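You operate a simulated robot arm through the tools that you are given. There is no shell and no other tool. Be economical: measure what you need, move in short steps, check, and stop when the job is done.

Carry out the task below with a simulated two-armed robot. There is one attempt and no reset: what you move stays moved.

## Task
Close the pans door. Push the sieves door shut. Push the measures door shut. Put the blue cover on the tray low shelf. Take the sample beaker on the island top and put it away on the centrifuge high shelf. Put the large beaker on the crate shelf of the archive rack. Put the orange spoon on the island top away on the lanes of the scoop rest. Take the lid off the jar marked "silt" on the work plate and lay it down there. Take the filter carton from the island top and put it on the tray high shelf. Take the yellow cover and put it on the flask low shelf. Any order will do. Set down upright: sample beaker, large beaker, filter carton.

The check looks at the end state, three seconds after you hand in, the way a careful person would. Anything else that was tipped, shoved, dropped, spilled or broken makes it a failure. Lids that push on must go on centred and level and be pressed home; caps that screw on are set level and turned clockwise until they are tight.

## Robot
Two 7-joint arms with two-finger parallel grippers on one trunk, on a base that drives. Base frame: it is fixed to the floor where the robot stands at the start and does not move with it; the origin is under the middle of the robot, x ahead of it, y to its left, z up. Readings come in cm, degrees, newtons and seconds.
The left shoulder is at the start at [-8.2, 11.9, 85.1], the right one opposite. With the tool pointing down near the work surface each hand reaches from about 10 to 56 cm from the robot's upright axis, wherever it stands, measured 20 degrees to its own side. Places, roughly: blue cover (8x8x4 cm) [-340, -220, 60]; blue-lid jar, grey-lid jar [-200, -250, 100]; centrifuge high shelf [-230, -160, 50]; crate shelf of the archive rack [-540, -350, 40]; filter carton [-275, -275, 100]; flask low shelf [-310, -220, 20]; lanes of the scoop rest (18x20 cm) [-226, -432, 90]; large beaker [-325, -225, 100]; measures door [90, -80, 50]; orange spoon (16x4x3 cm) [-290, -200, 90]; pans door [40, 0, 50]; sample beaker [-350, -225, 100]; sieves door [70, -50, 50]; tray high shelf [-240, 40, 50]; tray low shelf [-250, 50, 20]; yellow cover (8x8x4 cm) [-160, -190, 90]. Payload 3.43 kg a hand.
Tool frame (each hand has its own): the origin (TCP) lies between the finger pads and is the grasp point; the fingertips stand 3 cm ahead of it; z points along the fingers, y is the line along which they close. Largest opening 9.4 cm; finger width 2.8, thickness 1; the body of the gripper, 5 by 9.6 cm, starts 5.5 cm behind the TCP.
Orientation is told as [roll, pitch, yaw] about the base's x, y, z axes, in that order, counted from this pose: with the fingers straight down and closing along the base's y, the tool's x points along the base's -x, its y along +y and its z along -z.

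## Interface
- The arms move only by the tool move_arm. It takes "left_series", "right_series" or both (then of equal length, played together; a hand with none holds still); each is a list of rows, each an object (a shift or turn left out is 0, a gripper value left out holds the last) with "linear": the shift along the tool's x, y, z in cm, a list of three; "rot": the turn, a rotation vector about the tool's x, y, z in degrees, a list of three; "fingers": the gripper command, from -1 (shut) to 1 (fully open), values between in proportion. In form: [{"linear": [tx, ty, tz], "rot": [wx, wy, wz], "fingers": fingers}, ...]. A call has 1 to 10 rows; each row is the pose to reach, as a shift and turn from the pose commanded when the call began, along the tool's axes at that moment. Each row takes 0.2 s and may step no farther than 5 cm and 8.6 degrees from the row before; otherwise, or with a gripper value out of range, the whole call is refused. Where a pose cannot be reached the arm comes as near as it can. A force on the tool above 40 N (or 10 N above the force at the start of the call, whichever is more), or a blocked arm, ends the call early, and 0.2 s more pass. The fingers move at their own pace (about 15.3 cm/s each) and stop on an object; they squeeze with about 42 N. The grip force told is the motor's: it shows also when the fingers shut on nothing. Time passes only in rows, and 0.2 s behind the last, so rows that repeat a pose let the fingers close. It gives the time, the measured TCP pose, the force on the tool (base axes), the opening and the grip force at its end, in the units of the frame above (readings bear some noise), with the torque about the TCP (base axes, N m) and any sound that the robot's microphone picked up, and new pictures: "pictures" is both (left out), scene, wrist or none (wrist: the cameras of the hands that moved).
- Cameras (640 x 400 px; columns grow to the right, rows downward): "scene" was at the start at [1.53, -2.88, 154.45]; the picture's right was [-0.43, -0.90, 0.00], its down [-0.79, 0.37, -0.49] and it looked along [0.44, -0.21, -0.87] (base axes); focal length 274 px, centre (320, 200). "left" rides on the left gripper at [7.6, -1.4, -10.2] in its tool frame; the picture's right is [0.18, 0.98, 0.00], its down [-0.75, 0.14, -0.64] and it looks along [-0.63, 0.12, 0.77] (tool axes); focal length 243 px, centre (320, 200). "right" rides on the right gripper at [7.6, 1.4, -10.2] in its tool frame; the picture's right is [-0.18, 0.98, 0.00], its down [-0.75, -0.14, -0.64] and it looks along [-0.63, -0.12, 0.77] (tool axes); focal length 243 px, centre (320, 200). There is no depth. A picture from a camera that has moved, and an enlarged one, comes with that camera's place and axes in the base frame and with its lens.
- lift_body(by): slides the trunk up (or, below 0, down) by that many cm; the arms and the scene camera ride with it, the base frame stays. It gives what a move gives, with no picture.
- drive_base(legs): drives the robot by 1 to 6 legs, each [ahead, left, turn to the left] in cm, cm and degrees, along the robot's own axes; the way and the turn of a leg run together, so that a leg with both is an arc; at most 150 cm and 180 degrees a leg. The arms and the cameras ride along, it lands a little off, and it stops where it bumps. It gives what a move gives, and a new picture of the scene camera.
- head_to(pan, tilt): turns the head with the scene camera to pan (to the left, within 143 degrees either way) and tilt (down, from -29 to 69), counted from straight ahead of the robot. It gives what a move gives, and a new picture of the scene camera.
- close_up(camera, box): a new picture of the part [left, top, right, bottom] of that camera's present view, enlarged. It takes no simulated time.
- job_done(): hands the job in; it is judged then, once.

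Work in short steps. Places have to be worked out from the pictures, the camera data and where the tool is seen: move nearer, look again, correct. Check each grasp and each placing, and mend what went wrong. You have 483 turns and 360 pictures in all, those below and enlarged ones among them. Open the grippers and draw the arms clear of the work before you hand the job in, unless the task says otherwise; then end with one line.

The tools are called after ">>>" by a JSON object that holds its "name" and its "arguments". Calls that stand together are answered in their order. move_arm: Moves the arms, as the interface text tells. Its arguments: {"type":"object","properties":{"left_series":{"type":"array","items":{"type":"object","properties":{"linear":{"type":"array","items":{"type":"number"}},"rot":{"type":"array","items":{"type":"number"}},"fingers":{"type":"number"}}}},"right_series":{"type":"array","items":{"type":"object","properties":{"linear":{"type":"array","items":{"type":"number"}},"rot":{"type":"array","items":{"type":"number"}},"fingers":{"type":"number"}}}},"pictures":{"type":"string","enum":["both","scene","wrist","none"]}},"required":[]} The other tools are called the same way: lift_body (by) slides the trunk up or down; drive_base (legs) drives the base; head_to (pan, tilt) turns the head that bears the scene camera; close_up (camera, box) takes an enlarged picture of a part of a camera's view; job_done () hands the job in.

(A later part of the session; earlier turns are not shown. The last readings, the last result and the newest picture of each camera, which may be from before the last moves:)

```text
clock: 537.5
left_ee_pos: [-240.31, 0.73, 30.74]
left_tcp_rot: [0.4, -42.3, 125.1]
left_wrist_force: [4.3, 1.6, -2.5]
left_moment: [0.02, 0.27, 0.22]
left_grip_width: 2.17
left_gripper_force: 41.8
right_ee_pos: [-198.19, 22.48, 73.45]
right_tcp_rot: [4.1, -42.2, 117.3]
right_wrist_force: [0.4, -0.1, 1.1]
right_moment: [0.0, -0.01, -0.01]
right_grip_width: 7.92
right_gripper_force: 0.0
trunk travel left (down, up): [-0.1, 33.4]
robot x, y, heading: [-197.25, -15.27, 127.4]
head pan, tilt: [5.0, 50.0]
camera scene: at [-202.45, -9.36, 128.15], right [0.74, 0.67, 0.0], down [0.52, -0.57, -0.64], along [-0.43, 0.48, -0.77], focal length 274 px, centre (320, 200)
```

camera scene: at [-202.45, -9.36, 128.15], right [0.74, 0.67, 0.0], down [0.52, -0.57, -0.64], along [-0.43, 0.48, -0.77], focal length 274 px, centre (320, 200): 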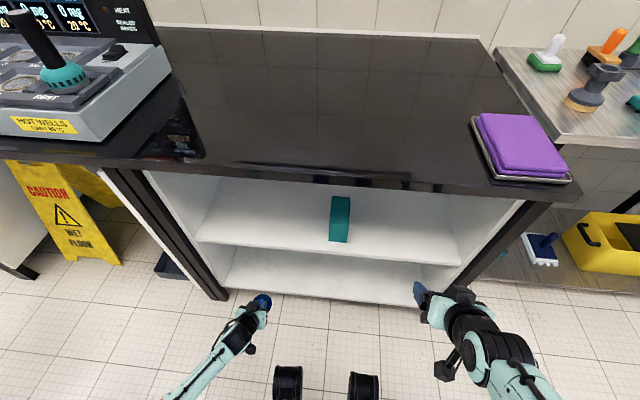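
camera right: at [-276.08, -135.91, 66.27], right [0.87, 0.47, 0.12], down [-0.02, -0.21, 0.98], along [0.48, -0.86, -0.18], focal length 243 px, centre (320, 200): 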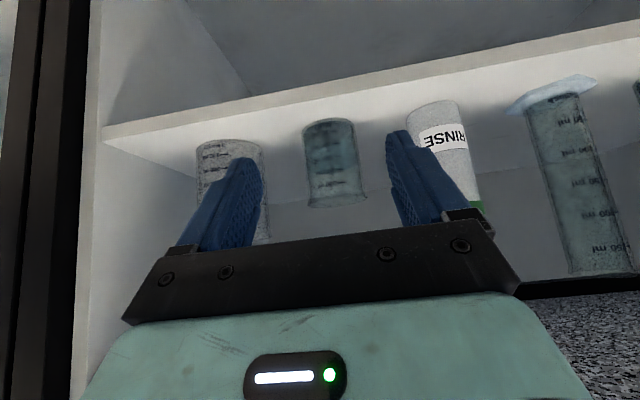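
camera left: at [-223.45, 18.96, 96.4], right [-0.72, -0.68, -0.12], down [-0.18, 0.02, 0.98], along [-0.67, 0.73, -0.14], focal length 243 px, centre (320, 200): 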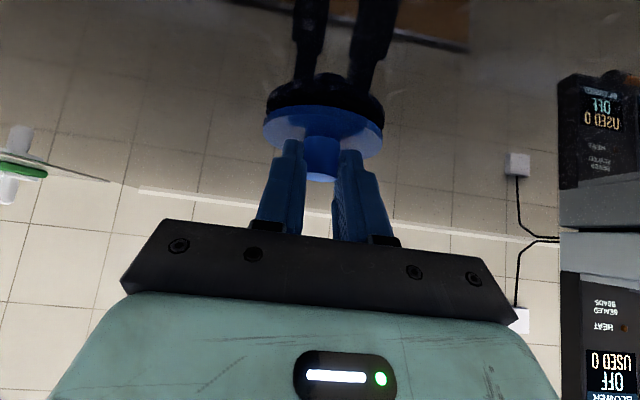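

Low posture reached. Drive 12 ahead (and 4 right), then extend into the low shelf.

>>> {"name": "drive_base", "arguments": {"legs": [[12, -4, 0]]}}

>>> {"name": "move_arm", "arguments": {"left_series": [{"linear": [-2, 0, 3.3]}, {"linear": [-4, 0, 6.6]}, {"linear": [-5.5, 0, 9.5]}, {"linear": [-5.5, 0, 12]}], "pictures": "both"}}

```text
clock: 538.8
left_ee_pos: [-244.15, 12.6, 30.76]
left_tcp_rot: [0.2, -42.4, 125.4]
left_wrist_force: [-0.1, -0.5, 0.6]
left_moment: [0.0, -0.02, -0.03]
left_grip_width: 2.18
left_gripper_force: 41.8
right_ee_pos: [-201.89, 34.26, 73.42]
right_tcp_rot: [4.3, -42.2, 117.2]
right_wrist_force: [0.2, 0.1, 0.6]
right_moment: [0.01, -0.02, -0.02]
right_grip_width: 7.92
right_gripper_force: 0.1
trunk travel left (down, up): [-0.1, 33.4]
robot x, y, heading: [-200.67, -3.77, 127.1]
head pan, tilt: [5.0, 50.0]
camera scene: at [-206.25, 2.34, 128.15], right [0.74, 0.67, 0.0], down [0.51, -0.57, -0.64], along [-0.43, 0.48, -0.77], focal length 274 px, centre (320, 200)
```

scene: 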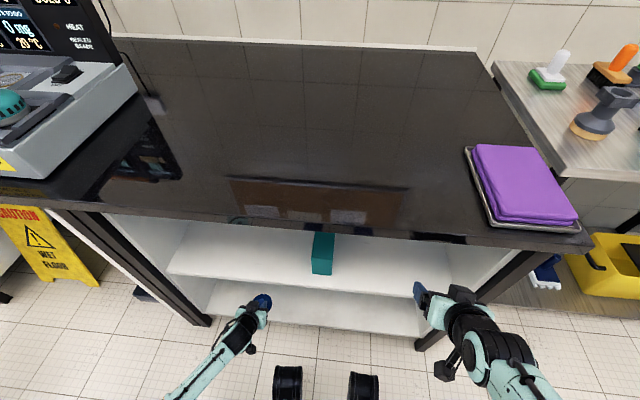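

```text
clock: 539.8
left_ee_pos: [-251.3, 22.5, 25.72]
left_tcp_rot: [0.2, -42.4, 125.3]
left_wrist_force: [0.5, 0.2, -0.5]
left_moment: [-0.01, -0.01, 0.01]
left_grip_width: 2.14
left_gripper_force: 42.1
right_ee_pos: [-201.78, 34.0, 73.51]
right_tcp_rot: [4.2, -42.3, 117.3]
right_wrist_force: [-0.7, -0.2, 0.4]
right_moment: [-0.01, 0.03, 0.0]
right_grip_width: 7.91
right_gripper_force: 0.1
trunk travel left (down, up): [-0.1, 33.4]
robot x, y, heading: [-200.32, -3.91, 127.2]
head pan, tilt: [5.0, 50.0]
camera scene: at [-206.24, 2.33, 128.15], right [0.74, 0.67, 0.0], down [0.51, -0.57, -0.64], along [-0.43, 0.48, -0.77], focal length 274 px, centre (320, 200)
camera left: at [-242.86, 13.04, 28.04], right [-0.72, -0.68, -0.12], down [-0.18, 0.02, 0.98], along [-0.67, 0.73, -0.14], focal length 243 px, centre (320, 200)
```

scene: 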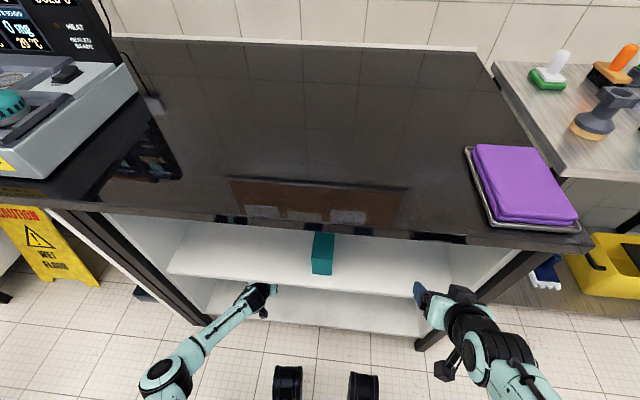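
left: 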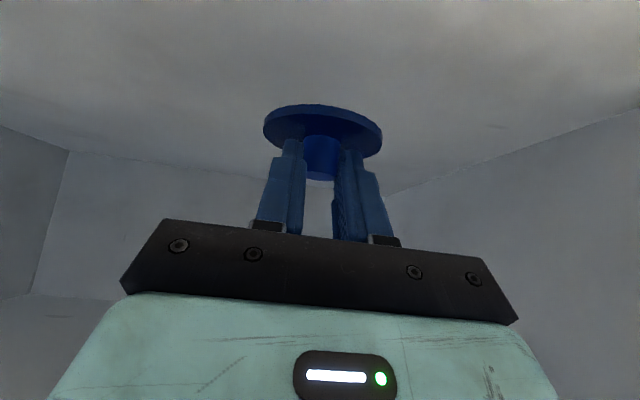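

Good. Lower to contact.

>>> {"name": "move_arm", "arguments": {"left_series": [{"linear": [1.7, 0, 1.85]}, {"linear": [3, 0, 3.3]}, {"linear": [3.7, 0, 4]}, {"linear": [4.1, 0, 4.45]}, {"linear": [4.5, 0, 4.85]}, {"linear": [4.9, 0, 5.3]}], "pictures": "wrist"}}

```text
clock: 541.3
left_ee_pos: [-251.57, 22.62, 19.17]
left_tcp_rot: [0.0, -43.3, 125.1]
left_wrist_force: [-1.1, -0.6, 9.8]
left_moment: [0.13, 0.14, -0.02]
left_grip_width: 2.17
left_gripper_force: 41.9
right_ee_pos: [-201.67, 34.03, 73.58]
right_tcp_rot: [4.2, -42.2, 117.1]
right_wrist_force: [0.1, 0.5, -0.1]
right_moment: [0.04, 0.04, -0.01]
right_grip_width: 7.89
right_gripper_force: 0.0
trunk travel left (down, up): [-0.1, 33.4]
robot x, y, heading: [-200.57, -3.97, 127.1]
head pan, tilt: [5.0, 50.0]
stopped in row 6 (left hand): the force on the tool passed its limit at 40 N (the readings are from after the stop); the commanded pose is now the measured one
camera left: at [-243.13, 13.13, 21.23], right [-0.73, -0.68, -0.13], down [-0.18, 0.01, 0.98], along [-0.67, 0.74, -0.13], focal length 243 px, centre (320, 200)
```

left: 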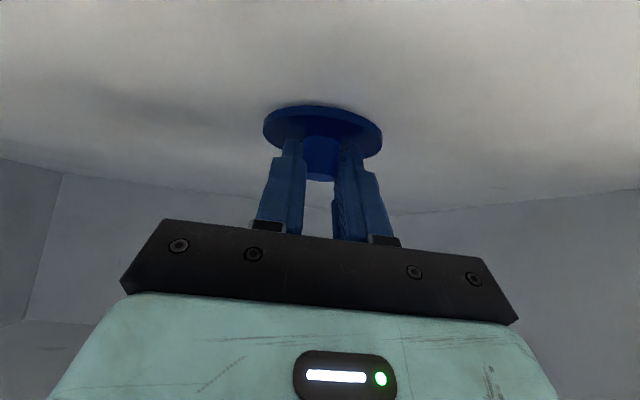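

Contact at shelf height. Release and retreat.

>>> {"name": "move_arm", "arguments": {"left_series": [{"fingers": 0}, {"fingers": 0.2}, {"linear": [0.5, 0, -3]}, {"linear": [3.5, 0, -6.5]}, {"linear": [7, 0, -10]}, {"linear": [10, 0, -13]}], "pictures": "wrist"}}

```text
clock: 542.7
left_ee_pos: [-244.83, 8.49, 22.64]
left_tcp_rot: [-1.1, -42.3, 125.3]
left_wrist_force: [0.7, 0.4, -0.2]
left_moment: [-0.03, -0.01, 0.02]
left_grip_width: 5.65
left_gripper_force: 0.1
left hand out of reach, approached as far as the arm can: row 5, 6
right_ee_pos: [-201.85, 34.05, 73.53]
right_tcp_rot: [4.2, -42.2, 117.2]
right_wrist_force: [0.4, 0.0, 0.0]
right_moment: [0.0, 0.01, -0.03]
right_grip_width: 7.89
right_gripper_force: 0.2
trunk travel left (down, up): [-0.1, 33.4]
robot x, y, heading: [-200.49, -3.35, 127.4]
head pan, tilt: [5.0, 50.0]
camera left: at [-236.67, -1.03, 25.01], right [-0.73, -0.67, -0.14], down [-0.2, 0.02, 0.98], along [-0.65, 0.75, -0.14], focal length 243 px, centre (320, 200)
```

left: 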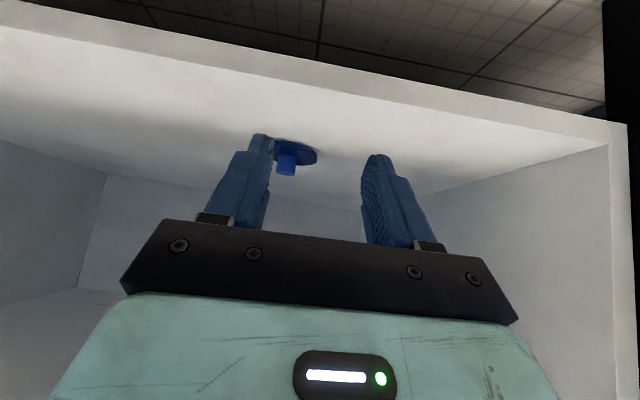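

Blue cover is on the tray low shelf. Now drive to the flask side of the island for the large beaker and spoon.

>>> {"name": "drive_base", "arguments": {"legs": [[-12, 0, 0], [0, 110, 0], [0, 105, 0], [0, 0, 180]]}}

>>> {"name": "lift_body", "arguments": {"by": 33}}

```text
clock: 569.7
left_ee_pos: [-318.44, -155.11, 22.64]
left_tcp_rot: [-1.2, -42.2, -56.0]
left_wrist_force: [0.1, -0.2, 0.0]
left_moment: [-0.01, 0.01, -0.01]
left_grip_width: 5.63
left_gripper_force: 0.0
right_ee_pos: [-362.05, -179.79, 73.32]
right_tcp_rot: [4.2, -42.1, -63.9]
right_wrist_force: [1.0, -0.3, 1.2]
right_moment: [0.04, 0.0, 0.04]
right_grip_width: 7.89
right_gripper_force: 0.0
trunk travel left (down, up): [-0.1, 33.4]
robot x, y, heading: [-362.24, -141.92, -53.9]
head pan, tilt: [5.0, 50.0]
camera scene: at [-357.04, -148.23, 128.15], right [-0.75, -0.66, 0.0], down [-0.5, 0.58, -0.64], along [0.42, -0.48, -0.77], focal length 274 px, centre (320, 200)
```

scene: 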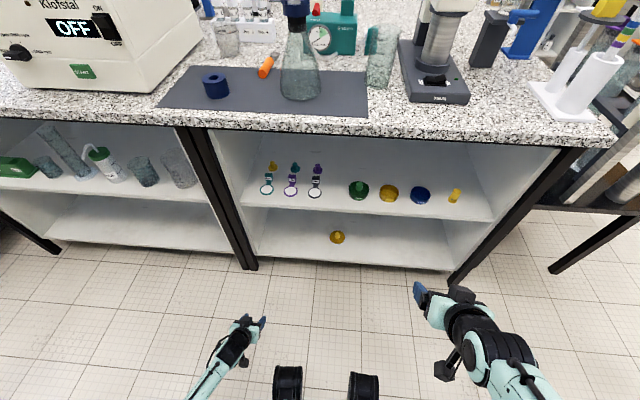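

```text
clock: 572.9
left_ee_pos: [-315.61, -158.88, 57.88]
left_tcp_rot: [-1.5, -44.9, -56.0]
left_wrist_force: [0.3, -0.5, 0.5]
left_moment: [-0.01, -0.01, 0.01]
left_grip_width: 5.64
left_gripper_force: 0.1
right_ee_pos: [-362.03, -179.68, 106.46]
right_tcp_rot: [4.3, -42.2, -63.9]
right_wrist_force: [-0.1, 0.8, -0.2]
right_moment: [-0.05, 0.01, 0.0]
right_grip_width: 7.88
right_gripper_force: 0.0
trunk travel left (down, up): [-33.1, 0.4]
robot x, y, heading: [-362.41, -142.58, -54.0]
head pan, tilt: [5.0, 50.0]
```

Zoom on the beaker and spoon.

>>> {"name": "head_to", "arguments": {"pan": 5, "tilt": 42}}

>>> {"name": "close_up", "arguments": {"camera": "scene", "box": [200, 110, 440, 260]}}

```text
clock: 573.6
left_ee_pos: [-315.41, -159.07, 57.89]
left_tcp_rot: [-1.3, -44.8, -56.0]
left_wrist_force: [0.7, 0.1, 0.3]
left_moment: [-0.01, 0.01, 0.0]
left_grip_width: 5.65
left_gripper_force: 0.0
right_ee_pos: [-361.97, -179.79, 106.44]
right_tcp_rot: [4.2, -42.3, -63.8]
right_wrist_force: [0.3, 0.4, 0.1]
right_moment: [-0.02, -0.02, -0.01]
right_grip_width: 7.88
right_gripper_force: 0.0
trunk travel left (down, up): [-33.1, 0.4]
robot x, y, heading: [-362.47, -141.87, -53.8]
head pan, tilt: [5.0, 42.0]
camera scene: at [-359.55, -144.69, 162.9], right [-0.75, -0.66, 0.0], down [-0.44, 0.5, -0.74], along [0.49, -0.56, -0.67], focal length 274 px, centre (320, 200)
```

scene: 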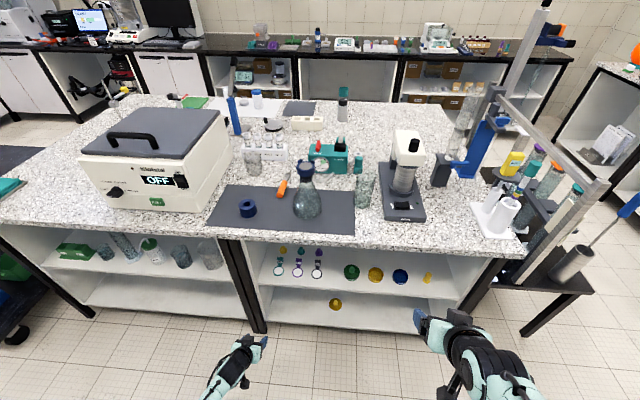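

```text
2.67 times, centred on (320, 185) of scene
camera zoom: at [-359.55, -144.69, 162.9], right [-0.75, -0.66, 0.0], down [-0.44, 0.5, -0.74], along [0.49, -0.56, -0.67], focal length 730 px, centre (320, 240)
```

zoom: 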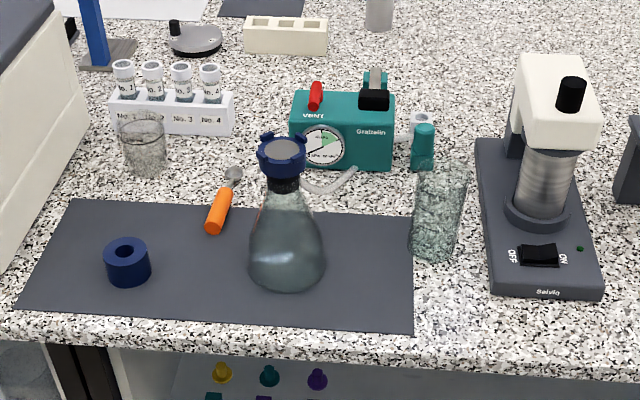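

Large beaker ≈(-319.7,-216), Ø≈8, height≈14; spoon lies along the forward direction with its orange handle end near (-293,-196.5). Raise the left hand (tool down) and straighten the right hand.

>>> {"name": "move_arm", "arguments": {"left_series": [{"linear": [-3.4, 0, -3.5], "rot": [0, 4.5, 0]}, {"linear": [-6.8, 0, -7], "rot": [0, 9, 0]}, {"linear": [-10.2, 0, -10.5], "rot": [0, 13.5, 0]}, {"linear": [-13.6, 0, -14], "rot": [0, 18, 0]}, {"linear": [-17, 0, -17.5], "rot": [0, 22.5, 0]}, {"linear": [-20.4, 0, -21], "rot": [0, 27, 0]}, {"linear": [-23.8, 0, -24.5], "rot": [0, 31.5, 0]}, {"linear": [-27.2, 0, -28], "rot": [0, 36, 0]}, {"linear": [-30.6, 0, -31.5], "rot": [0, 40.5, 0]}, {"linear": [-34, 0, -35], "rot": [0, 44.8, 0]}], "right_series": [{"rot": [-0.3, 0, -0.8]}, {"rot": [-0.5, 0, -1.5]}, {"rot": [-0.8, 0, -2.2]}, {"rot": [-1, 0, -3]}, {"rot": [-1.2, 0, -3.7]}, {"rot": [-1.5, 0, -4.4]}, {"rot": [-1.8, 0, -5.2]}, {"rot": [-2, 0, -6]}, {"rot": [-2.3, 0, -6.7]}, {"rot": [-2.5, 0, -7.4], "fingers": 1}], "pictures": "none"}}

>>> {"name": "drive_base", "arguments": {"legs": [[28, 7, 0]]}}

```text
clock: 575.8
left_ee_pos: [-315.18, -158.13, 106.41]
left_tcp_rot: [-1.0, 0.1, -57.0]
left_wrist_force: [-0.3, 0.0, 0.2]
left_moment: [0.02, 0.01, -0.01]
left_grip_width: 5.63
left_gripper_force: 0.0
right_ee_pos: [-362.11, -179.75, 106.44]
right_tcp_rot: [-0.1, -42.4, -53.8]
right_wrist_force: [-0.1, 0.1, 0.5]
right_moment: [0.03, 0.01, -0.01]
right_grip_width: 9.41
right_gripper_force: 0.1
trunk travel left (down, up): [-33.1, 0.4]
robot x, y, heading: [-362.51, -141.86, -54.0]
head pan, tilt: [5.0, 42.0]
```

```text
clock: 577.8
left_ee_pos: [-292.81, -176.69, 106.4]
left_tcp_rot: [-1.1, 0.0, -56.9]
left_wrist_force: [0.4, -0.6, 0.6]
left_moment: [0.02, 0.02, -0.01]
left_grip_width: 5.65
left_gripper_force: 0.1
right_ee_pos: [-339.61, -198.47, 106.38]
right_tcp_rot: [-0.2, -42.4, -53.8]
right_wrist_force: [0.6, 0.6, 0.1]
right_moment: [-0.01, -0.03, 0.0]
right_grip_width: 9.4
right_gripper_force: 0.1
trunk travel left (down, up): [-33.1, 0.4]
robot x, y, heading: [-340.04, -160.76, -53.5]
head pan, tilt: [5.0, 42.0]
camera scene: at [-337.27, -163.46, 162.89], right [-0.75, -0.66, 0.0], down [-0.44, 0.5, -0.74], along [0.49, -0.56, -0.67], focal length 274 px, centre (320, 200)
```

scene: 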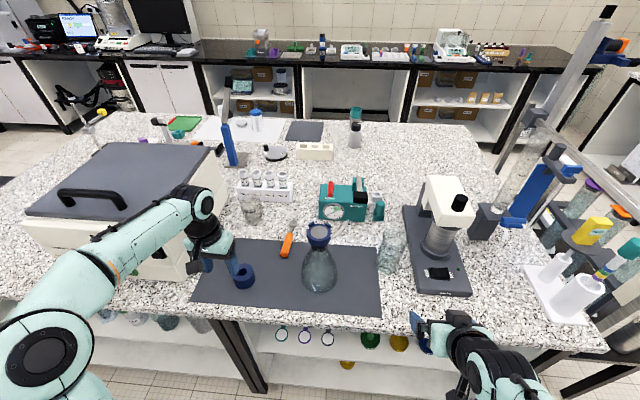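

Move right hand to pre-grasp before the large beaker.

>>> {"name": "move_arm", "arguments": {"right_series": [{"linear": [-3.3, 1.3, 2.4]}, {"linear": [-6.7, 2.6, 4.8]}, {"linear": [-10, 4, 7.1]}, {"linear": [-13.4, 5.3, 9.5]}], "pictures": "wrist"}}

```text
clock: 578.8
left_ee_pos: [-292.59, -176.93, 106.27]
left_tcp_rot: [-0.9, 0.1, -56.9]
left_wrist_force: [0.1, 0.5, -0.7]
left_moment: [-0.02, 0.03, 0.0]
left_grip_width: 5.62
left_gripper_force: 0.0
right_ee_pos: [-325.36, -208.75, 108.6]
right_tcp_rot: [-0.1, -42.4, -53.7]
right_wrist_force: [0.7, 0.4, -0.4]
right_moment: [0.03, 0.0, -0.04]
right_grip_width: 9.39
right_gripper_force: 0.0
trunk travel left (down, up): [-33.1, 0.4]
robot x, y, heading: [-340.43, -160.44, -53.8]
head pan, tilt: [5.0, 42.0]
camera right: at [-331.59, -197.8, 111.07], right [0.87, 0.47, 0.12], down [-0.04, -0.18, 0.98], along [0.48, -0.86, -0.14], focal length 243 px, centre (320, 200)
```

right: 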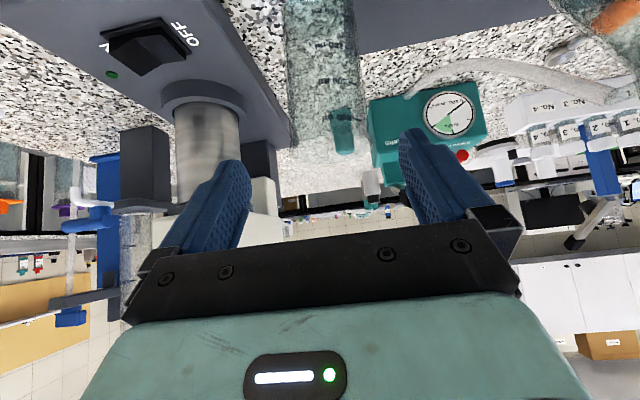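

Aligned; Ø≈6.7. Narrow opening a bit and slide in, then grip.

>>> {"name": "move_arm", "arguments": {"right_series": [{"linear": [0.2, 0, 4], "fingers": 0.75}, {"linear": [0.4, 0, 8]}, {"linear": [0.6, 0, 11.5]}, {"linear": [0.6, 0, 11.8], "fingers": -1}, {"linear": [0.6, 0, 11.8]}, {"linear": [0.6, 0, 11.8]}], "pictures": "wrist"}}

```text
clock: 580.2
left_ee_pos: [-292.79, -176.91, 106.45]
left_tcp_rot: [-1.0, 0.0, -56.9]
left_wrist_force: [-0.1, -1.1, 0.0]
left_moment: [0.01, -0.03, 0.02]
left_grip_width: 5.66
left_gripper_force: 0.1
right_ee_pos: [-321.07, -214.71, 99.23]
right_tcp_rot: [-0.1, -42.5, -53.9]
right_wrist_force: [-0.4, 0.4, -0.7]
right_moment: [-0.01, 0.0, 0.0]
right_grip_width: 0.01
right_gripper_force: 33.1
trunk travel left (down, up): [-33.1, 0.4]
robot x, y, heading: [-340.31, -160.94, -54.0]
head pan, tilt: [5.0, 42.0]
camera right: at [-327.32, -203.85, 101.74], right [0.87, 0.47, 0.12], down [-0.04, -0.18, 0.98], along [0.48, -0.86, -0.14], focal length 243 px, centre (320, 200)
```

right: 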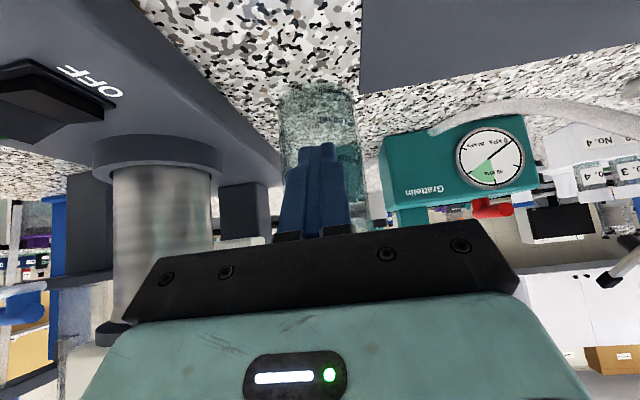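

Grip closed on nothing. Take a close look to see where the beaker really is.

>>> {"name": "close_up", "arguments": {"camera": "scene", "box": [320, 190, 480, 310]}}

>>> {"name": "close_up", "arguments": {"camera": "right", "box": [220, 50, 440, 250]}}

```text
3.33 times, centred on (400, 250) of scene
camera zoom: at [-337.26, -163.48, 162.91], right [-0.75, -0.66, 0.0], down [-0.44, 0.5, -0.74], along [0.49, -0.56, -0.67], focal length 912 px, centre (53, 33)
```

zoom: 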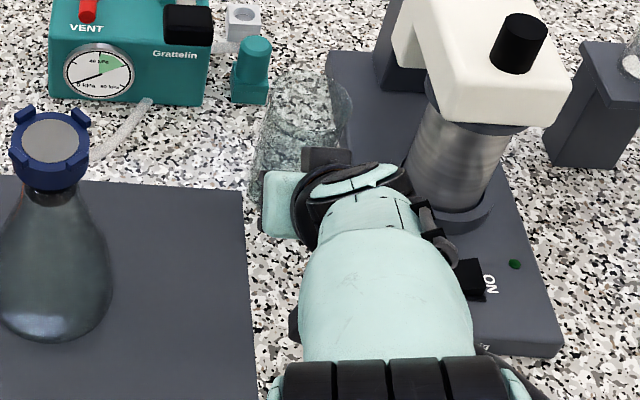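

```text
2.00 times, centred on (330, 150) of right
camera zoom: at [-327.32, -203.85, 101.74], right [0.87, 0.47, 0.12], down [-0.04, -0.18, 0.98], along [0.48, -0.86, -0.14], focal length 485 px, centre (300, 300)
```

zoom: 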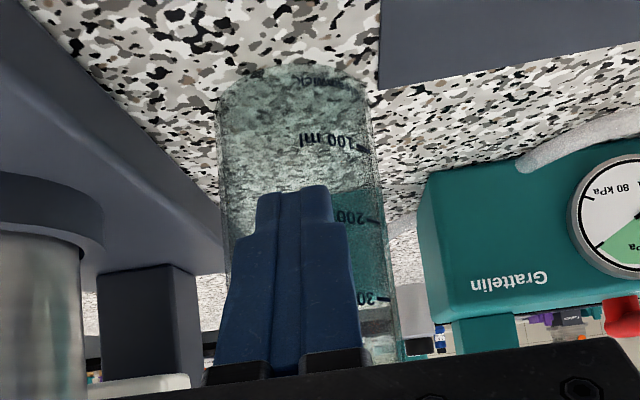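

The beaker (Ø≈7.8) was nudged back a few cm but is upright. Retreat, open fully, and re-measure.

>>> {"name": "move_arm", "arguments": {"right_series": [{"linear": [-0.2, 0, -3]}, {"linear": [-0.5, 0, -7]}, {"linear": [-0.5, 0, -9], "fingers": 1}, {"linear": [-0.5, 0, -9]}], "pictures": "both"}}

```text
clock: 581.2
left_ee_pos: [-292.65, -176.82, 106.41]
left_tcp_rot: [-1.1, 0.1, -56.9]
left_wrist_force: [-0.6, -0.3, 0.1]
left_moment: [0.0, -0.01, 0.03]
left_grip_width: 5.64
left_gripper_force: 0.0
right_ee_pos: [-324.63, -210.11, 106.52]
right_tcp_rot: [-0.1, -42.4, -53.7]
right_wrist_force: [-1.1, 0.5, -0.5]
right_moment: [0.02, -0.01, -0.05]
right_grip_width: 9.41
right_gripper_force: 0.1
trunk travel left (down, up): [-33.1, 0.4]
robot x, y, heading: [-340.28, -160.82, -53.9]
head pan, tilt: [5.0, 42.0]
camera scene: at [-337.25, -163.5, 162.91], right [-0.75, -0.66, 0.0], down [-0.44, 0.5, -0.74], along [0.49, -0.56, -0.67], focal length 274 px, centre (320, 200)
camera right: at [-330.9, -199.13, 108.91], right [0.87, 0.47, 0.12], down [-0.04, -0.18, 0.98], along [0.48, -0.86, -0.14], focal length 243 px, centre (320, 200)
```

scene: 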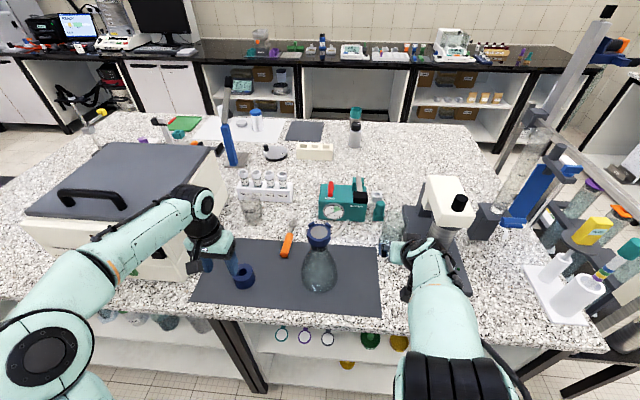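
right: 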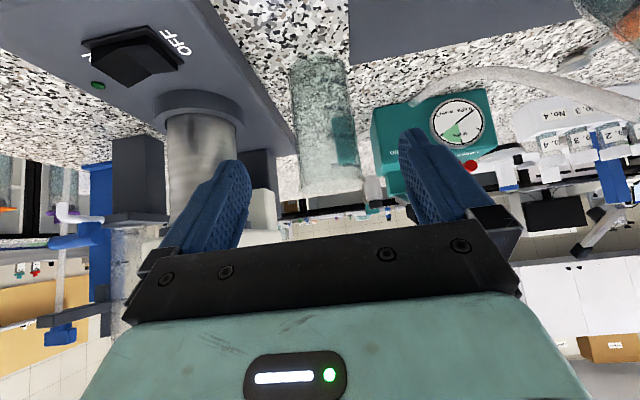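

Axis now ≈(-316.1,-222.2), out of comfortable reach. Drive 7 cm closer.

>>> {"name": "drive_base", "arguments": {"legs": [[7, 0, 0]]}}

>>> {"name": "close_up", "arguments": {"camera": "right", "box": [200, 20, 460, 220]}}

```text
clock: 582.2
left_ee_pos: [-288.8, -182.18, 106.31]
left_tcp_rot: [-1.1, 0.0, -56.8]
left_wrist_force: [0.2, 0.5, -0.2]
left_moment: [0.03, -0.01, 0.01]
left_grip_width: 5.62
left_gripper_force: 0.1
right_ee_pos: [-320.53, -215.48, 106.43]
right_tcp_rot: [-0.1, -42.4, -53.7]
right_wrist_force: [-0.9, 0.4, 0.2]
right_moment: [-0.03, 0.02, 0.02]
right_grip_width: 9.42
right_gripper_force: 0.0
trunk travel left (down, up): [-33.1, 0.4]
robot x, y, heading: [-335.78, -166.45, -53.6]
head pan, tilt: [5.0, 42.0]
camera scene: at [-333.27, -168.92, 162.87], right [-0.75, -0.66, 0.0], down [-0.44, 0.5, -0.74], along [0.49, -0.56, -0.67], focal length 274 px, centre (320, 200)
```

scene: 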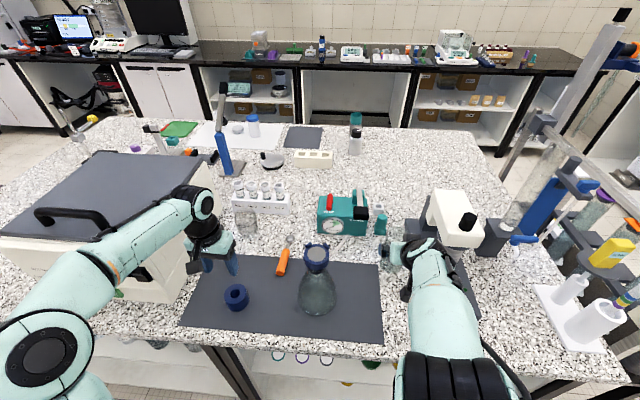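

```text
2.00 times, centred on (330, 120) of right
camera zoom: at [-326.89, -204.54, 108.84], right [0.87, 0.47, 0.12], down [-0.04, -0.18, 0.98], along [0.49, -0.86, -0.14], focal length 485 px, centre (300, 360)
```

zoom: 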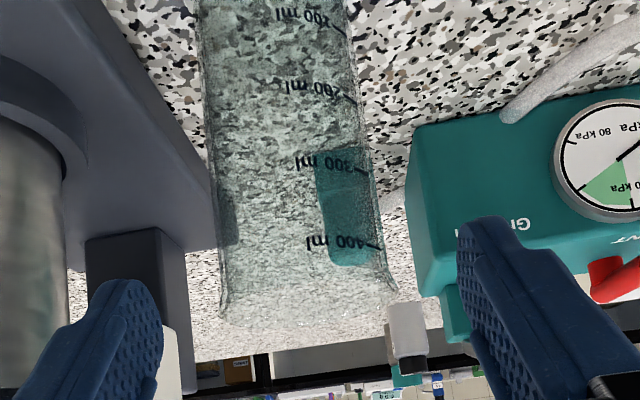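

Aligned within 0.3 cm; slide in with full opening and grip.

>>> {"name": "move_arm", "arguments": {"right_series": [{"linear": [0, -0.35, 3], "fingers": 1}, {"linear": [0.1, -0.35, 6.5]}, {"linear": [0.2, -0.35, 9.5]}, {"linear": [0.2, -0.35, 10.5]}, {"linear": [0.2, -0.35, 10.5], "fingers": -1}, {"linear": [0.2, -0.35, 10.5]}, {"linear": [0.2, -0.35, 10.5]}], "pictures": "wrist"}}

```text
clock: 583.8
left_ee_pos: [-288.77, -182.16, 106.47]
left_tcp_rot: [-1.0, -0.2, -56.8]
left_wrist_force: [0.5, 0.0, 0.2]
left_moment: [0.01, 0.0, 0.01]
left_grip_width: 5.61
left_gripper_force: 0.1
right_ee_pos: [-316.88, -221.35, 98.88]
right_tcp_rot: [0.0, -42.9, -53.8]
right_wrist_force: [-2.3, -1.4, 27.9]
right_moment: [-0.19, -0.36, 0.2]
right_grip_width: 7.19
right_gripper_force: 42.3
trunk travel left (down, up): [-33.1, 0.4]
robot x, y, heading: [-336.07, -166.0, -53.9]
head pan, tilt: [5.0, 42.0]
camera right: at [-323.05, -210.39, 101.31], right [0.87, 0.47, 0.12], down [-0.04, -0.18, 0.98], along [0.48, -0.86, -0.13], focal length 243 px, centre (320, 200)
```

right: 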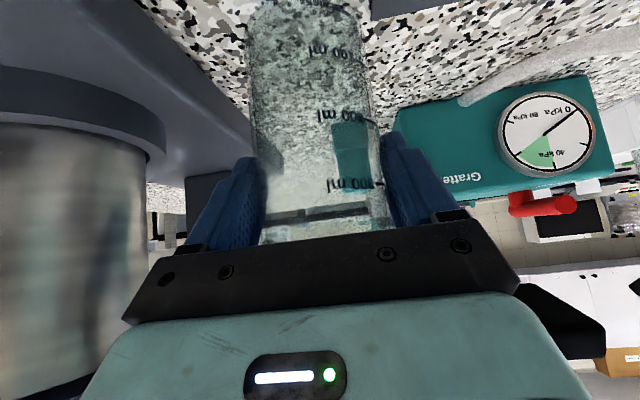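

Gripped (7.2 cm). Lift straight up 14, then retreat.

>>> {"name": "move_arm", "arguments": {"right_series": [{"linear": [-1.4, 0, -1.5]}, {"linear": [-4, 0, -4.4]}, {"linear": [-7, 0, -7.6]}, {"linear": [-9, 0, -10]}, {"linear": [-6, 0, -13]}, {"linear": [-2.7, 0, -16]}, {"linear": [0.6, 0, -19]}, {"linear": [3.9, 0, -22]}], "pictures": "both"}}

```text
clock: 585.6
left_ee_pos: [-288.85, -182.1, 106.38]
left_tcp_rot: [-1.0, 0.0, -56.8]
left_wrist_force: [-0.1, -0.4, 0.2]
left_moment: [0.02, -0.01, 0.0]
left_grip_width: 5.65
left_gripper_force: 0.0
right_ee_pos: [-327.68, -206.83, 111.98]
right_tcp_rot: [-0.1, -42.5, -53.8]
right_wrist_force: [0.2, -0.1, -1.4]
right_moment: [0.03, 0.04, -0.03]
right_grip_width: 7.11
right_gripper_force: 41.7
trunk travel left (down, up): [-33.1, 0.4]
robot x, y, heading: [-336.02, -166.27, -53.9]
head pan, tilt: [5.0, 42.0]
camera scene: at [-333.37, -168.83, 162.9], right [-0.75, -0.66, 0.0], down [-0.44, 0.5, -0.74], along [0.49, -0.56, -0.67], focal length 274 px, centre (320, 200)
camera right: at [-333.97, -195.83, 114.52], right [0.87, 0.47, 0.12], down [-0.04, -0.18, 0.98], along [0.48, -0.86, -0.14], focal length 243 px, centre (320, 200)
```

scene: 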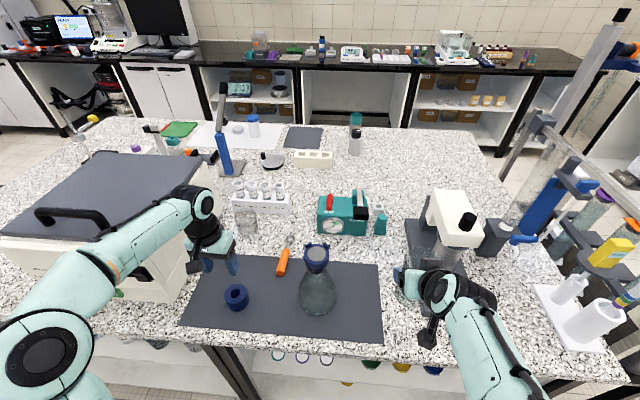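
right: 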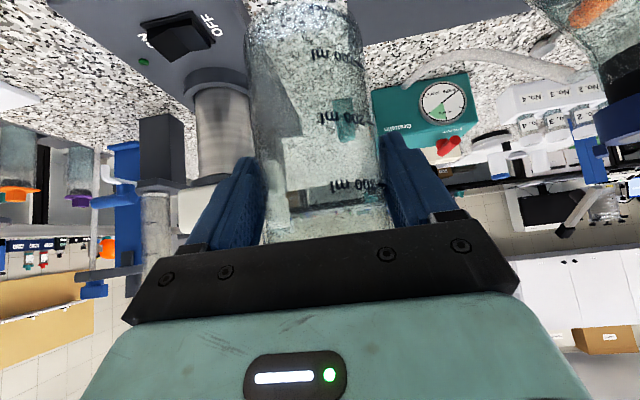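

Beaker is clear. Now move the left hand over the spoon's handle and look.

>>> {"name": "move_arm", "arguments": {"left_series": [{"linear": [-3.3, -2.9, 0], "fingers": 0}, {"linear": [-6.6, -5.9, 0]}, {"linear": [-10, -8.8, 0]}, {"linear": [-13.3, -11.8, 0]}, {"linear": [-13.3, -11.8, 4]}], "pictures": "wrist"}}

```text
clock: 586.8
left_ee_pos: [-291.48, -200.08, 102.27]
left_tcp_rot: [-1.0, -0.1, -56.7]
left_wrist_force: [0.7, 0.3, 0.5]
left_moment: [-0.03, 0.04, 0.03]
left_grip_width: 4.69
left_gripper_force: 0.0
right_ee_pos: [-327.58, -206.8, 112.07]
right_tcp_rot: [-0.1, -42.5, -53.6]
right_wrist_force: [-0.4, -0.3, -0.9]
right_moment: [0.0, 0.02, -0.01]
right_grip_width: 7.12
right_gripper_force: 42.8
trunk travel left (down, up): [-33.1, 0.4]
robot x, y, heading: [-335.97, -166.12, -53.9]
head pan, tilt: [5.0, 42.0]
camera left: at [-296.64, -194.43, 112.45], right [0.72, 0.69, -0.02], down [0.54, -0.55, 0.64], along [0.43, -0.47, -0.77], focal length 243 px, centre (320, 200)
```

left: 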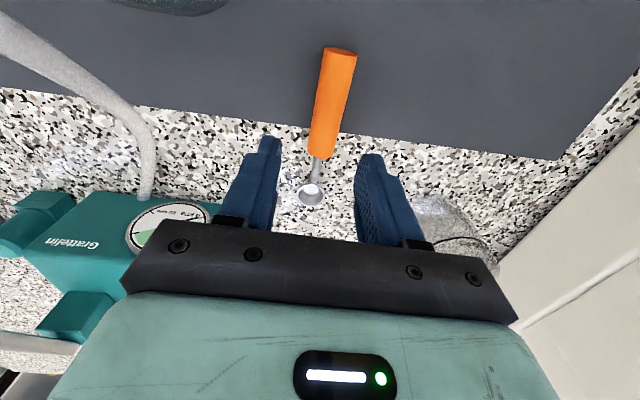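

Handle directly below; shift 0.5 and descend to grip.

>>> {"name": "move_arm", "arguments": {"left_series": [{"linear": [0, 0.5, 3.5], "rot": [1, 0, 0]}, {"linear": [0, 0.5, 6.5], "rot": [1, 0, 0]}, {"linear": [0, 0.5, 8.2], "rot": [1, 0, 0]}, {"linear": [0, 0.5, 8.4], "rot": [1, 0, 0], "fingers": -1}, {"linear": [0, 0.5, 8.4], "rot": [1, 0, 0]}, {"linear": [0, 0.5, 8.4], "rot": [1, 0, 0]}], "pictures": "wrist"}}

```text
clock: 588.2
left_ee_pos: [-291.18, -199.77, 94.18]
left_tcp_rot: [-2.0, -0.1, -56.7]
left_wrist_force: [2.1, 1.2, 10.0]
left_moment: [0.4, -0.01, -0.04]
left_grip_width: 2.27
left_gripper_force: 41.7
right_ee_pos: [-327.65, -206.94, 112.14]
right_tcp_rot: [-0.1, -42.5, -53.6]
right_wrist_force: [0.0, -0.5, -1.3]
right_moment: [-0.02, 0.01, -0.02]
right_grip_width: 7.08
right_gripper_force: 42.0
trunk travel left (down, up): [-33.1, 0.4]
robot x, y, heading: [-336.18, -166.08, -53.9]
head pan, tilt: [5.0, 42.0]
camera left: at [-296.2, -194.01, 104.41], right [0.72, 0.69, -0.03], down [0.55, -0.54, 0.64], along [0.42, -0.48, -0.77], focal length 243 px, centre (320, 200)
```

left: 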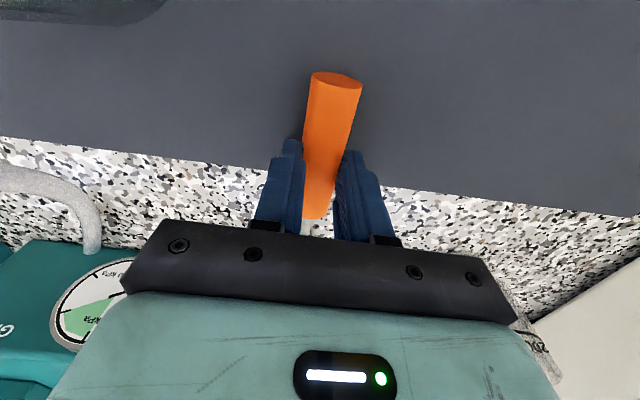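

Gripped the spoon (2.3 cm). Lift and retreat.

>>> {"name": "move_arm", "arguments": {"left_series": [{"linear": [0, 0, -3], "rot": [-1, 0, 0]}, {"linear": [0, 0, -7.5], "rot": [-2, 0, 0]}, {"linear": [0, 0, -12], "rot": [-2, 0, 0]}, {"linear": [3, 1, -15], "rot": [-2, 0, 0]}, {"linear": [7, 3, -16], "rot": [-2, 0, 0]}, {"linear": [11, 5, -16], "rot": [-2, 0, 0]}, {"linear": [15, 7, -16], "rot": [-2, 0, 0]}, {"linear": [19, 9, -16], "rot": [-2, 0, 0]}], "pictures": "scene"}}

```text
clock: 590.0
left_ee_pos: [-293.42, -178.42, 109.92]
left_tcp_rot: [-0.1, 0.0, -56.9]
left_wrist_force: [0.0, -0.1, -0.2]
left_moment: [-0.02, 0.03, -0.01]
left_grip_width: 2.25
left_gripper_force: 42.2
right_ee_pos: [-327.57, -206.84, 111.97]
right_tcp_rot: [-0.1, -42.6, -53.7]
right_wrist_force: [-0.2, 1.0, -1.3]
right_moment: [-0.01, 0.0, 0.0]
right_grip_width: 7.08
right_gripper_force: 41.7
trunk travel left (down, up): [-33.1, 0.4]
robot x, y, heading: [-336.05, -166.38, -53.7]
head pan, tilt: [5.0, 42.0]
camera scene: at [-333.27, -168.83, 162.9], right [-0.75, -0.66, 0.0], down [-0.44, 0.5, -0.74], along [0.49, -0.56, -0.67], focal length 274 px, centre (320, 200)
```

scene: 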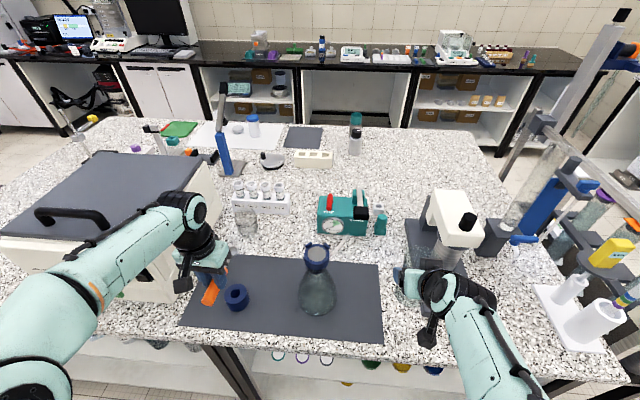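

Back out, turn right to face the rack end, and drive down the aisle.

>>> {"name": "drive_base", "arguments": {"legs": [[-35, 0, 0], [0, 0, -89.5], [130, 0, 0]]}}

>>> {"name": "head_to", "arguments": {"pan": 15, "tilt": 30}}

```text
clock: 602.3
left_ee_pos: [-476.01, -256.79, 109.77]
left_tcp_rot: [0.0, 0.0, -148.1]
left_wrist_force: [1.1, -0.7, -0.8]
left_moment: [0.02, 0.01, 0.04]
left_grip_width: 2.28
left_gripper_force: 41.9
right_ee_pos: [-503.44, -221.82, 112.1]
right_tcp_rot: [-0.1, -42.4, -145.0]
right_wrist_force: [0.0, -0.2, -2.4]
right_moment: [-0.02, 0.01, 0.0]
right_grip_width: 6.99
right_gripper_force: 42.4
trunk travel left (down, up): [-33.1, 0.4]
robot x, y, heading: [-462.74, -214.05, -145.2]
head pan, tilt: [5.0, 42.0]
camera scene: at [-465.38, -217.16, 162.9], right [-0.64, 0.77, 0.0], down [0.51, 0.43, -0.74], along [-0.57, -0.48, -0.67], focal length 274 px, centre (320, 200)
```

scene: 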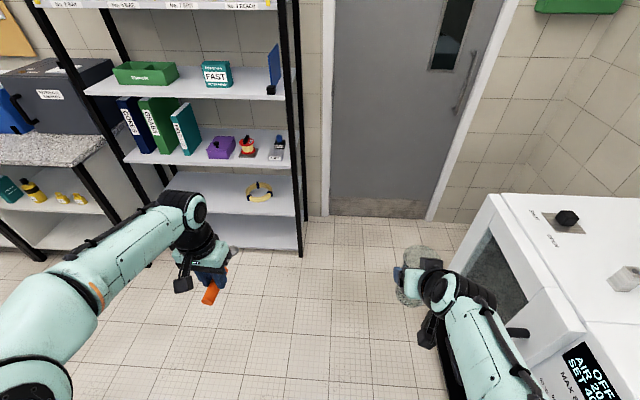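

```text
clock: 603.0
left_ee_pos: [-475.95, -256.87, 109.72]
left_tcp_rot: [0.0, 0.0, -148.1]
left_wrist_force: [-0.6, 0.0, -0.3]
left_moment: [-0.01, -0.01, 0.01]
left_grip_width: 2.26
left_gripper_force: 41.8
right_ee_pos: [-503.55, -221.86, 112.09]
right_tcp_rot: [-0.1, -42.3, -145.0]
right_wrist_force: [0.3, 0.2, -1.6]
right_moment: [-0.03, 0.0, 0.02]
right_grip_width: 6.98
right_gripper_force: 42.4
trunk travel left (down, up): [-33.1, 0.4]
robot x, y, heading: [-462.69, -214.31, -144.8]
head pan, tilt: [15.0, 30.0]
camera scene: at [-464.81, -218.72, 164.73], right [-0.77, 0.64, 0.0], down [0.32, 0.38, -0.87], along [-0.56, -0.66, -0.5], focal length 274 px, centre (320, 200)
```

scene: 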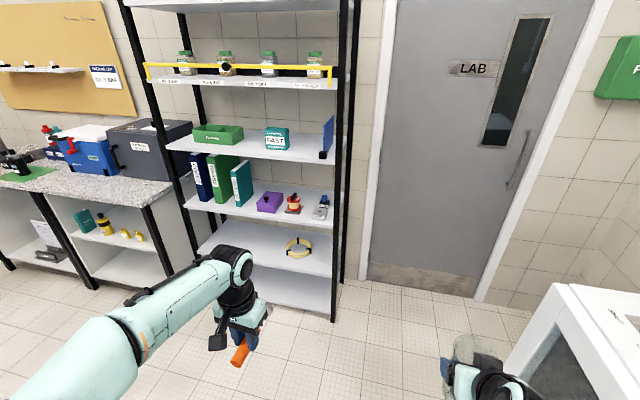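

The shelf with the yellow ring is at z≈40 (crate shelf), rack spans U −86…+9. Drive to face it with the right hand left of the ring.

>>> {"name": "drive_base", "arguments": {"legs": [[50, 0, 1.5], [0, 82, 0]]}}

>>> {"name": "lift_body", "arguments": {"by": -33}}

>>> {"name": "head_to", "arguments": {"pan": -8, "tilt": 45}}

```text
clock: 613.0
left_ee_pos: [-469.92, -350.97, 109.94]
left_tcp_rot: [0.0, 0.0, -147.3]
left_wrist_force: [0.6, -1.5, 0.8]
left_moment: [-0.02, -0.02, 0.02]
left_grip_width: 2.25
left_gripper_force: 42.6
right_ee_pos: [-497.83, -316.42, 112.14]
right_tcp_rot: [-0.1, -42.3, -144.3]
right_wrist_force: [0.0, -0.1, -1.9]
right_moment: [0.02, -0.03, 0.01]
right_grip_width: 6.96
right_gripper_force: 41.7
trunk travel left (down, up): [-33.1, 0.4]
robot x, y, heading: [-457.08, -308.15, -144.4]
head pan, tilt: [15.0, 30.0]
camera scene: at [-459.22, -312.76, 164.74], right [-0.77, 0.63, 0.0], down [0.32, 0.39, -0.87], along [-0.55, -0.67, -0.5], focal length 274 px, centre (320, 200)
```

scene: 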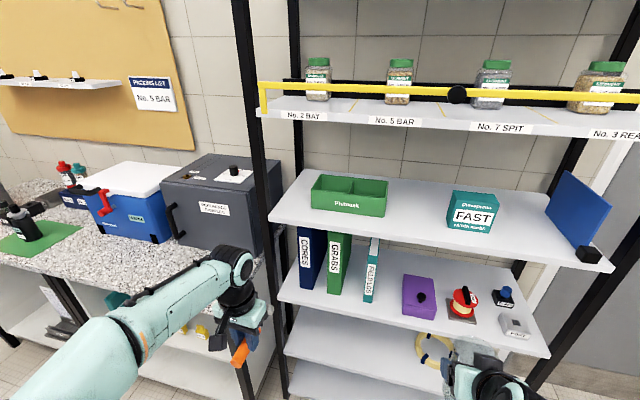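

```text
clock: 616.2
left_ee_pos: [-469.85, -350.92, 76.92]
left_tcp_rot: [0.0, -0.1, -147.4]
left_wrist_force: [0.0, -0.1, -0.6]
left_moment: [-0.01, -0.03, 0.01]
left_grip_width: 2.29
left_gripper_force: 41.8
right_ee_pos: [-497.92, -316.45, 79.07]
right_tcp_rot: [-0.1, -42.5, -144.3]
right_wrist_force: [0.4, -0.3, -1.6]
right_moment: [0.01, 0.0, 0.01]
right_grip_width: 6.95
right_gripper_force: 41.9
trunk travel left (down, up): [-0.1, 33.4]
robot x, y, heading: [-457.38, -308.21, -144.0]
head pan, tilt: [15.0, 30.0]
```

```text
clock: 617.1
left_ee_pos: [-469.86, -350.92, 76.87]
left_tcp_rot: [0.0, 0.0, -147.4]
left_wrist_force: [-0.9, -0.1, -0.2]
left_moment: [-0.03, 0.0, -0.01]
left_grip_width: 2.26
left_gripper_force: 41.4
right_ee_pos: [-497.97, -316.41, 79.1]
right_tcp_rot: [0.0, -42.4, -144.3]
right_wrist_force: [-0.8, -0.6, -1.5]
right_moment: [-0.03, -0.05, -0.03]
right_grip_width: 6.94
right_gripper_force: 42.0
trunk travel left (down, up): [-0.1, 33.4]
robot x, y, heading: [-456.46, -307.95, -144.4]
head pan, tilt: [-8.0, 45.0]
camera scene: at [-464.74, -312.45, 128.85], right [-0.46, 0.89, 0.0], down [0.63, 0.33, -0.71], along [-0.63, -0.33, -0.71], focal length 274 px, centre (320, 200)
```

scene: 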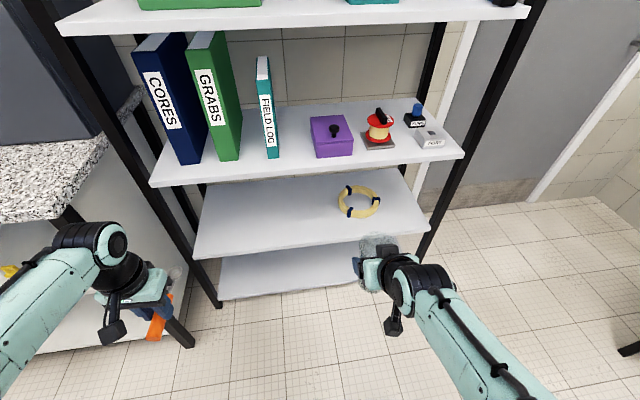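

Place target left of the ring at ≈(-533,-348). Retract the left hand inward and lower the right hand 28 cm.

>>> {"name": "move_arm", "arguments": {"left_series": [{"linear": [2, -1.5, 0]}, {"linear": [4, -3, 0]}, {"linear": [6, -4.5, 0]}, {"linear": [8, -6, 0]}, {"linear": [10, -7.5, 0]}, {"linear": [12, -9, 0]}, {"linear": [12, -9, 0]}], "right_series": [{"linear": [2.7, 0, 3]}, {"linear": [5.4, 0, 6]}, {"linear": [8.1, 0, 9]}, {"linear": [10.8, 0, 12]}, {"linear": [13.5, 0, 15]}, {"linear": [16.2, 0.5, 18]}, {"linear": [18.5, 1, 20.5]}], "pictures": "scene"}}

```text
clock: 618.7
left_ee_pos: [-464.79, -336.7, 76.74]
left_tcp_rot: [0.0, 0.1, -147.4]
left_wrist_force: [-0.7, 0.0, -1.7]
left_moment: [0.0, -0.01, -0.02]
left_grip_width: 2.26
left_gripper_force: 41.7
right_ee_pos: [-497.38, -317.78, 51.47]
right_tcp_rot: [0.0, -42.4, -144.4]
right_wrist_force: [-0.5, 0.1, -1.3]
right_moment: [-0.01, -0.02, 0.0]
right_grip_width: 6.95
right_gripper_force: 41.4
trunk travel left (down, up): [-0.1, 33.4]
robot x, y, heading: [-456.89, -308.48, -144.3]
head pan, tilt: [-8.0, 45.0]
camera scene: at [-464.75, -312.46, 128.84], right [-0.46, 0.89, 0.0], down [0.63, 0.33, -0.71], along [-0.63, -0.33, -0.71], focal length 274 px, centre (320, 200)
```

scene: 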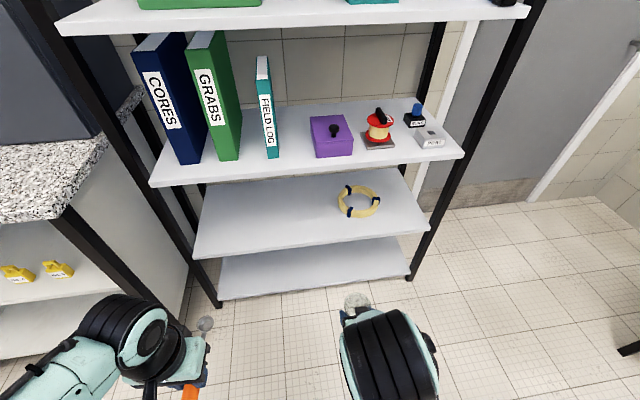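

Drive 30 ahead, then extend.

>>> {"name": "drive_base", "arguments": {"legs": [[31, 0, 1]]}}

>>> {"name": "close_up", "arguments": {"camera": "right", "box": [0, 0, 640, 400]}}

```text
clock: 620.8
left_ee_pos: [-489.3, -354.75, 76.86]
left_tcp_rot: [0.0, 0.0, -146.8]
left_wrist_force: [0.1, 0.3, -0.6]
left_moment: [0.01, 0.03, 0.0]
left_grip_width: 2.24
left_gripper_force: 42.3
right_ee_pos: [-522.08, -336.11, 51.67]
right_tcp_rot: [0.0, -42.7, -143.7]
right_wrist_force: [0.5, 0.5, -1.5]
right_moment: [0.0, 0.02, -0.01]
right_grip_width: 7.0
right_gripper_force: 41.8
trunk travel left (down, up): [-0.1, 33.4]
robot x, y, heading: [-482.41, -325.87, -143.9]
head pan, tilt: [-8.0, 45.0]
camera scene: at [-489.47, -330.46, 128.84], right [-0.47, 0.88, 0.0], down [0.62, 0.33, -0.71], along [-0.62, -0.33, -0.71], focal length 274 px, centre (320, 200)
```

scene: 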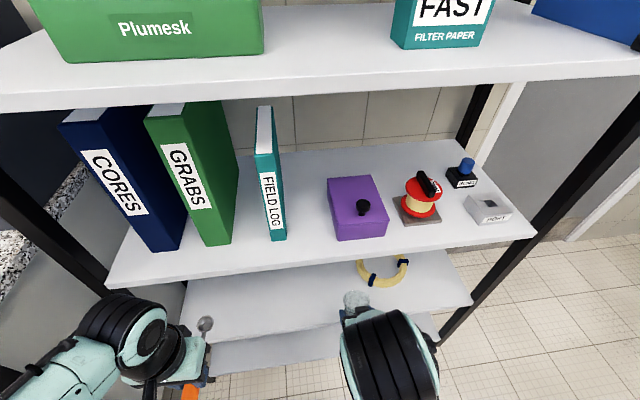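

```text
1.00 times, centred on (320, 200) of right (not enlarged: the box is as wide or as high as the picture)
camera zoom: at [-511.16, -329.84, 54.02], right [0.47, -0.87, 0.12], down [-0.18, 0.04, 0.98], along [-0.86, -0.49, -0.14], focal length 243 px, centre (320, 200)
```

zoom: 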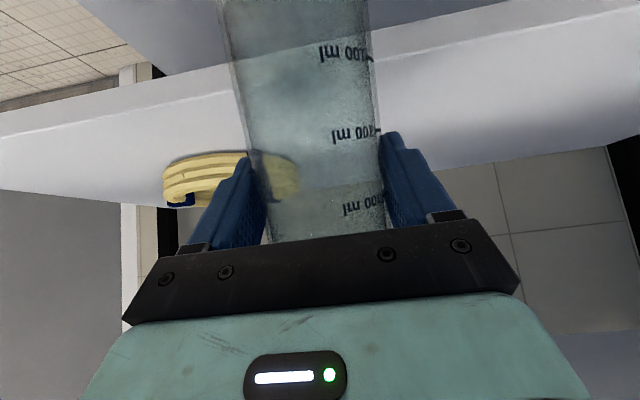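

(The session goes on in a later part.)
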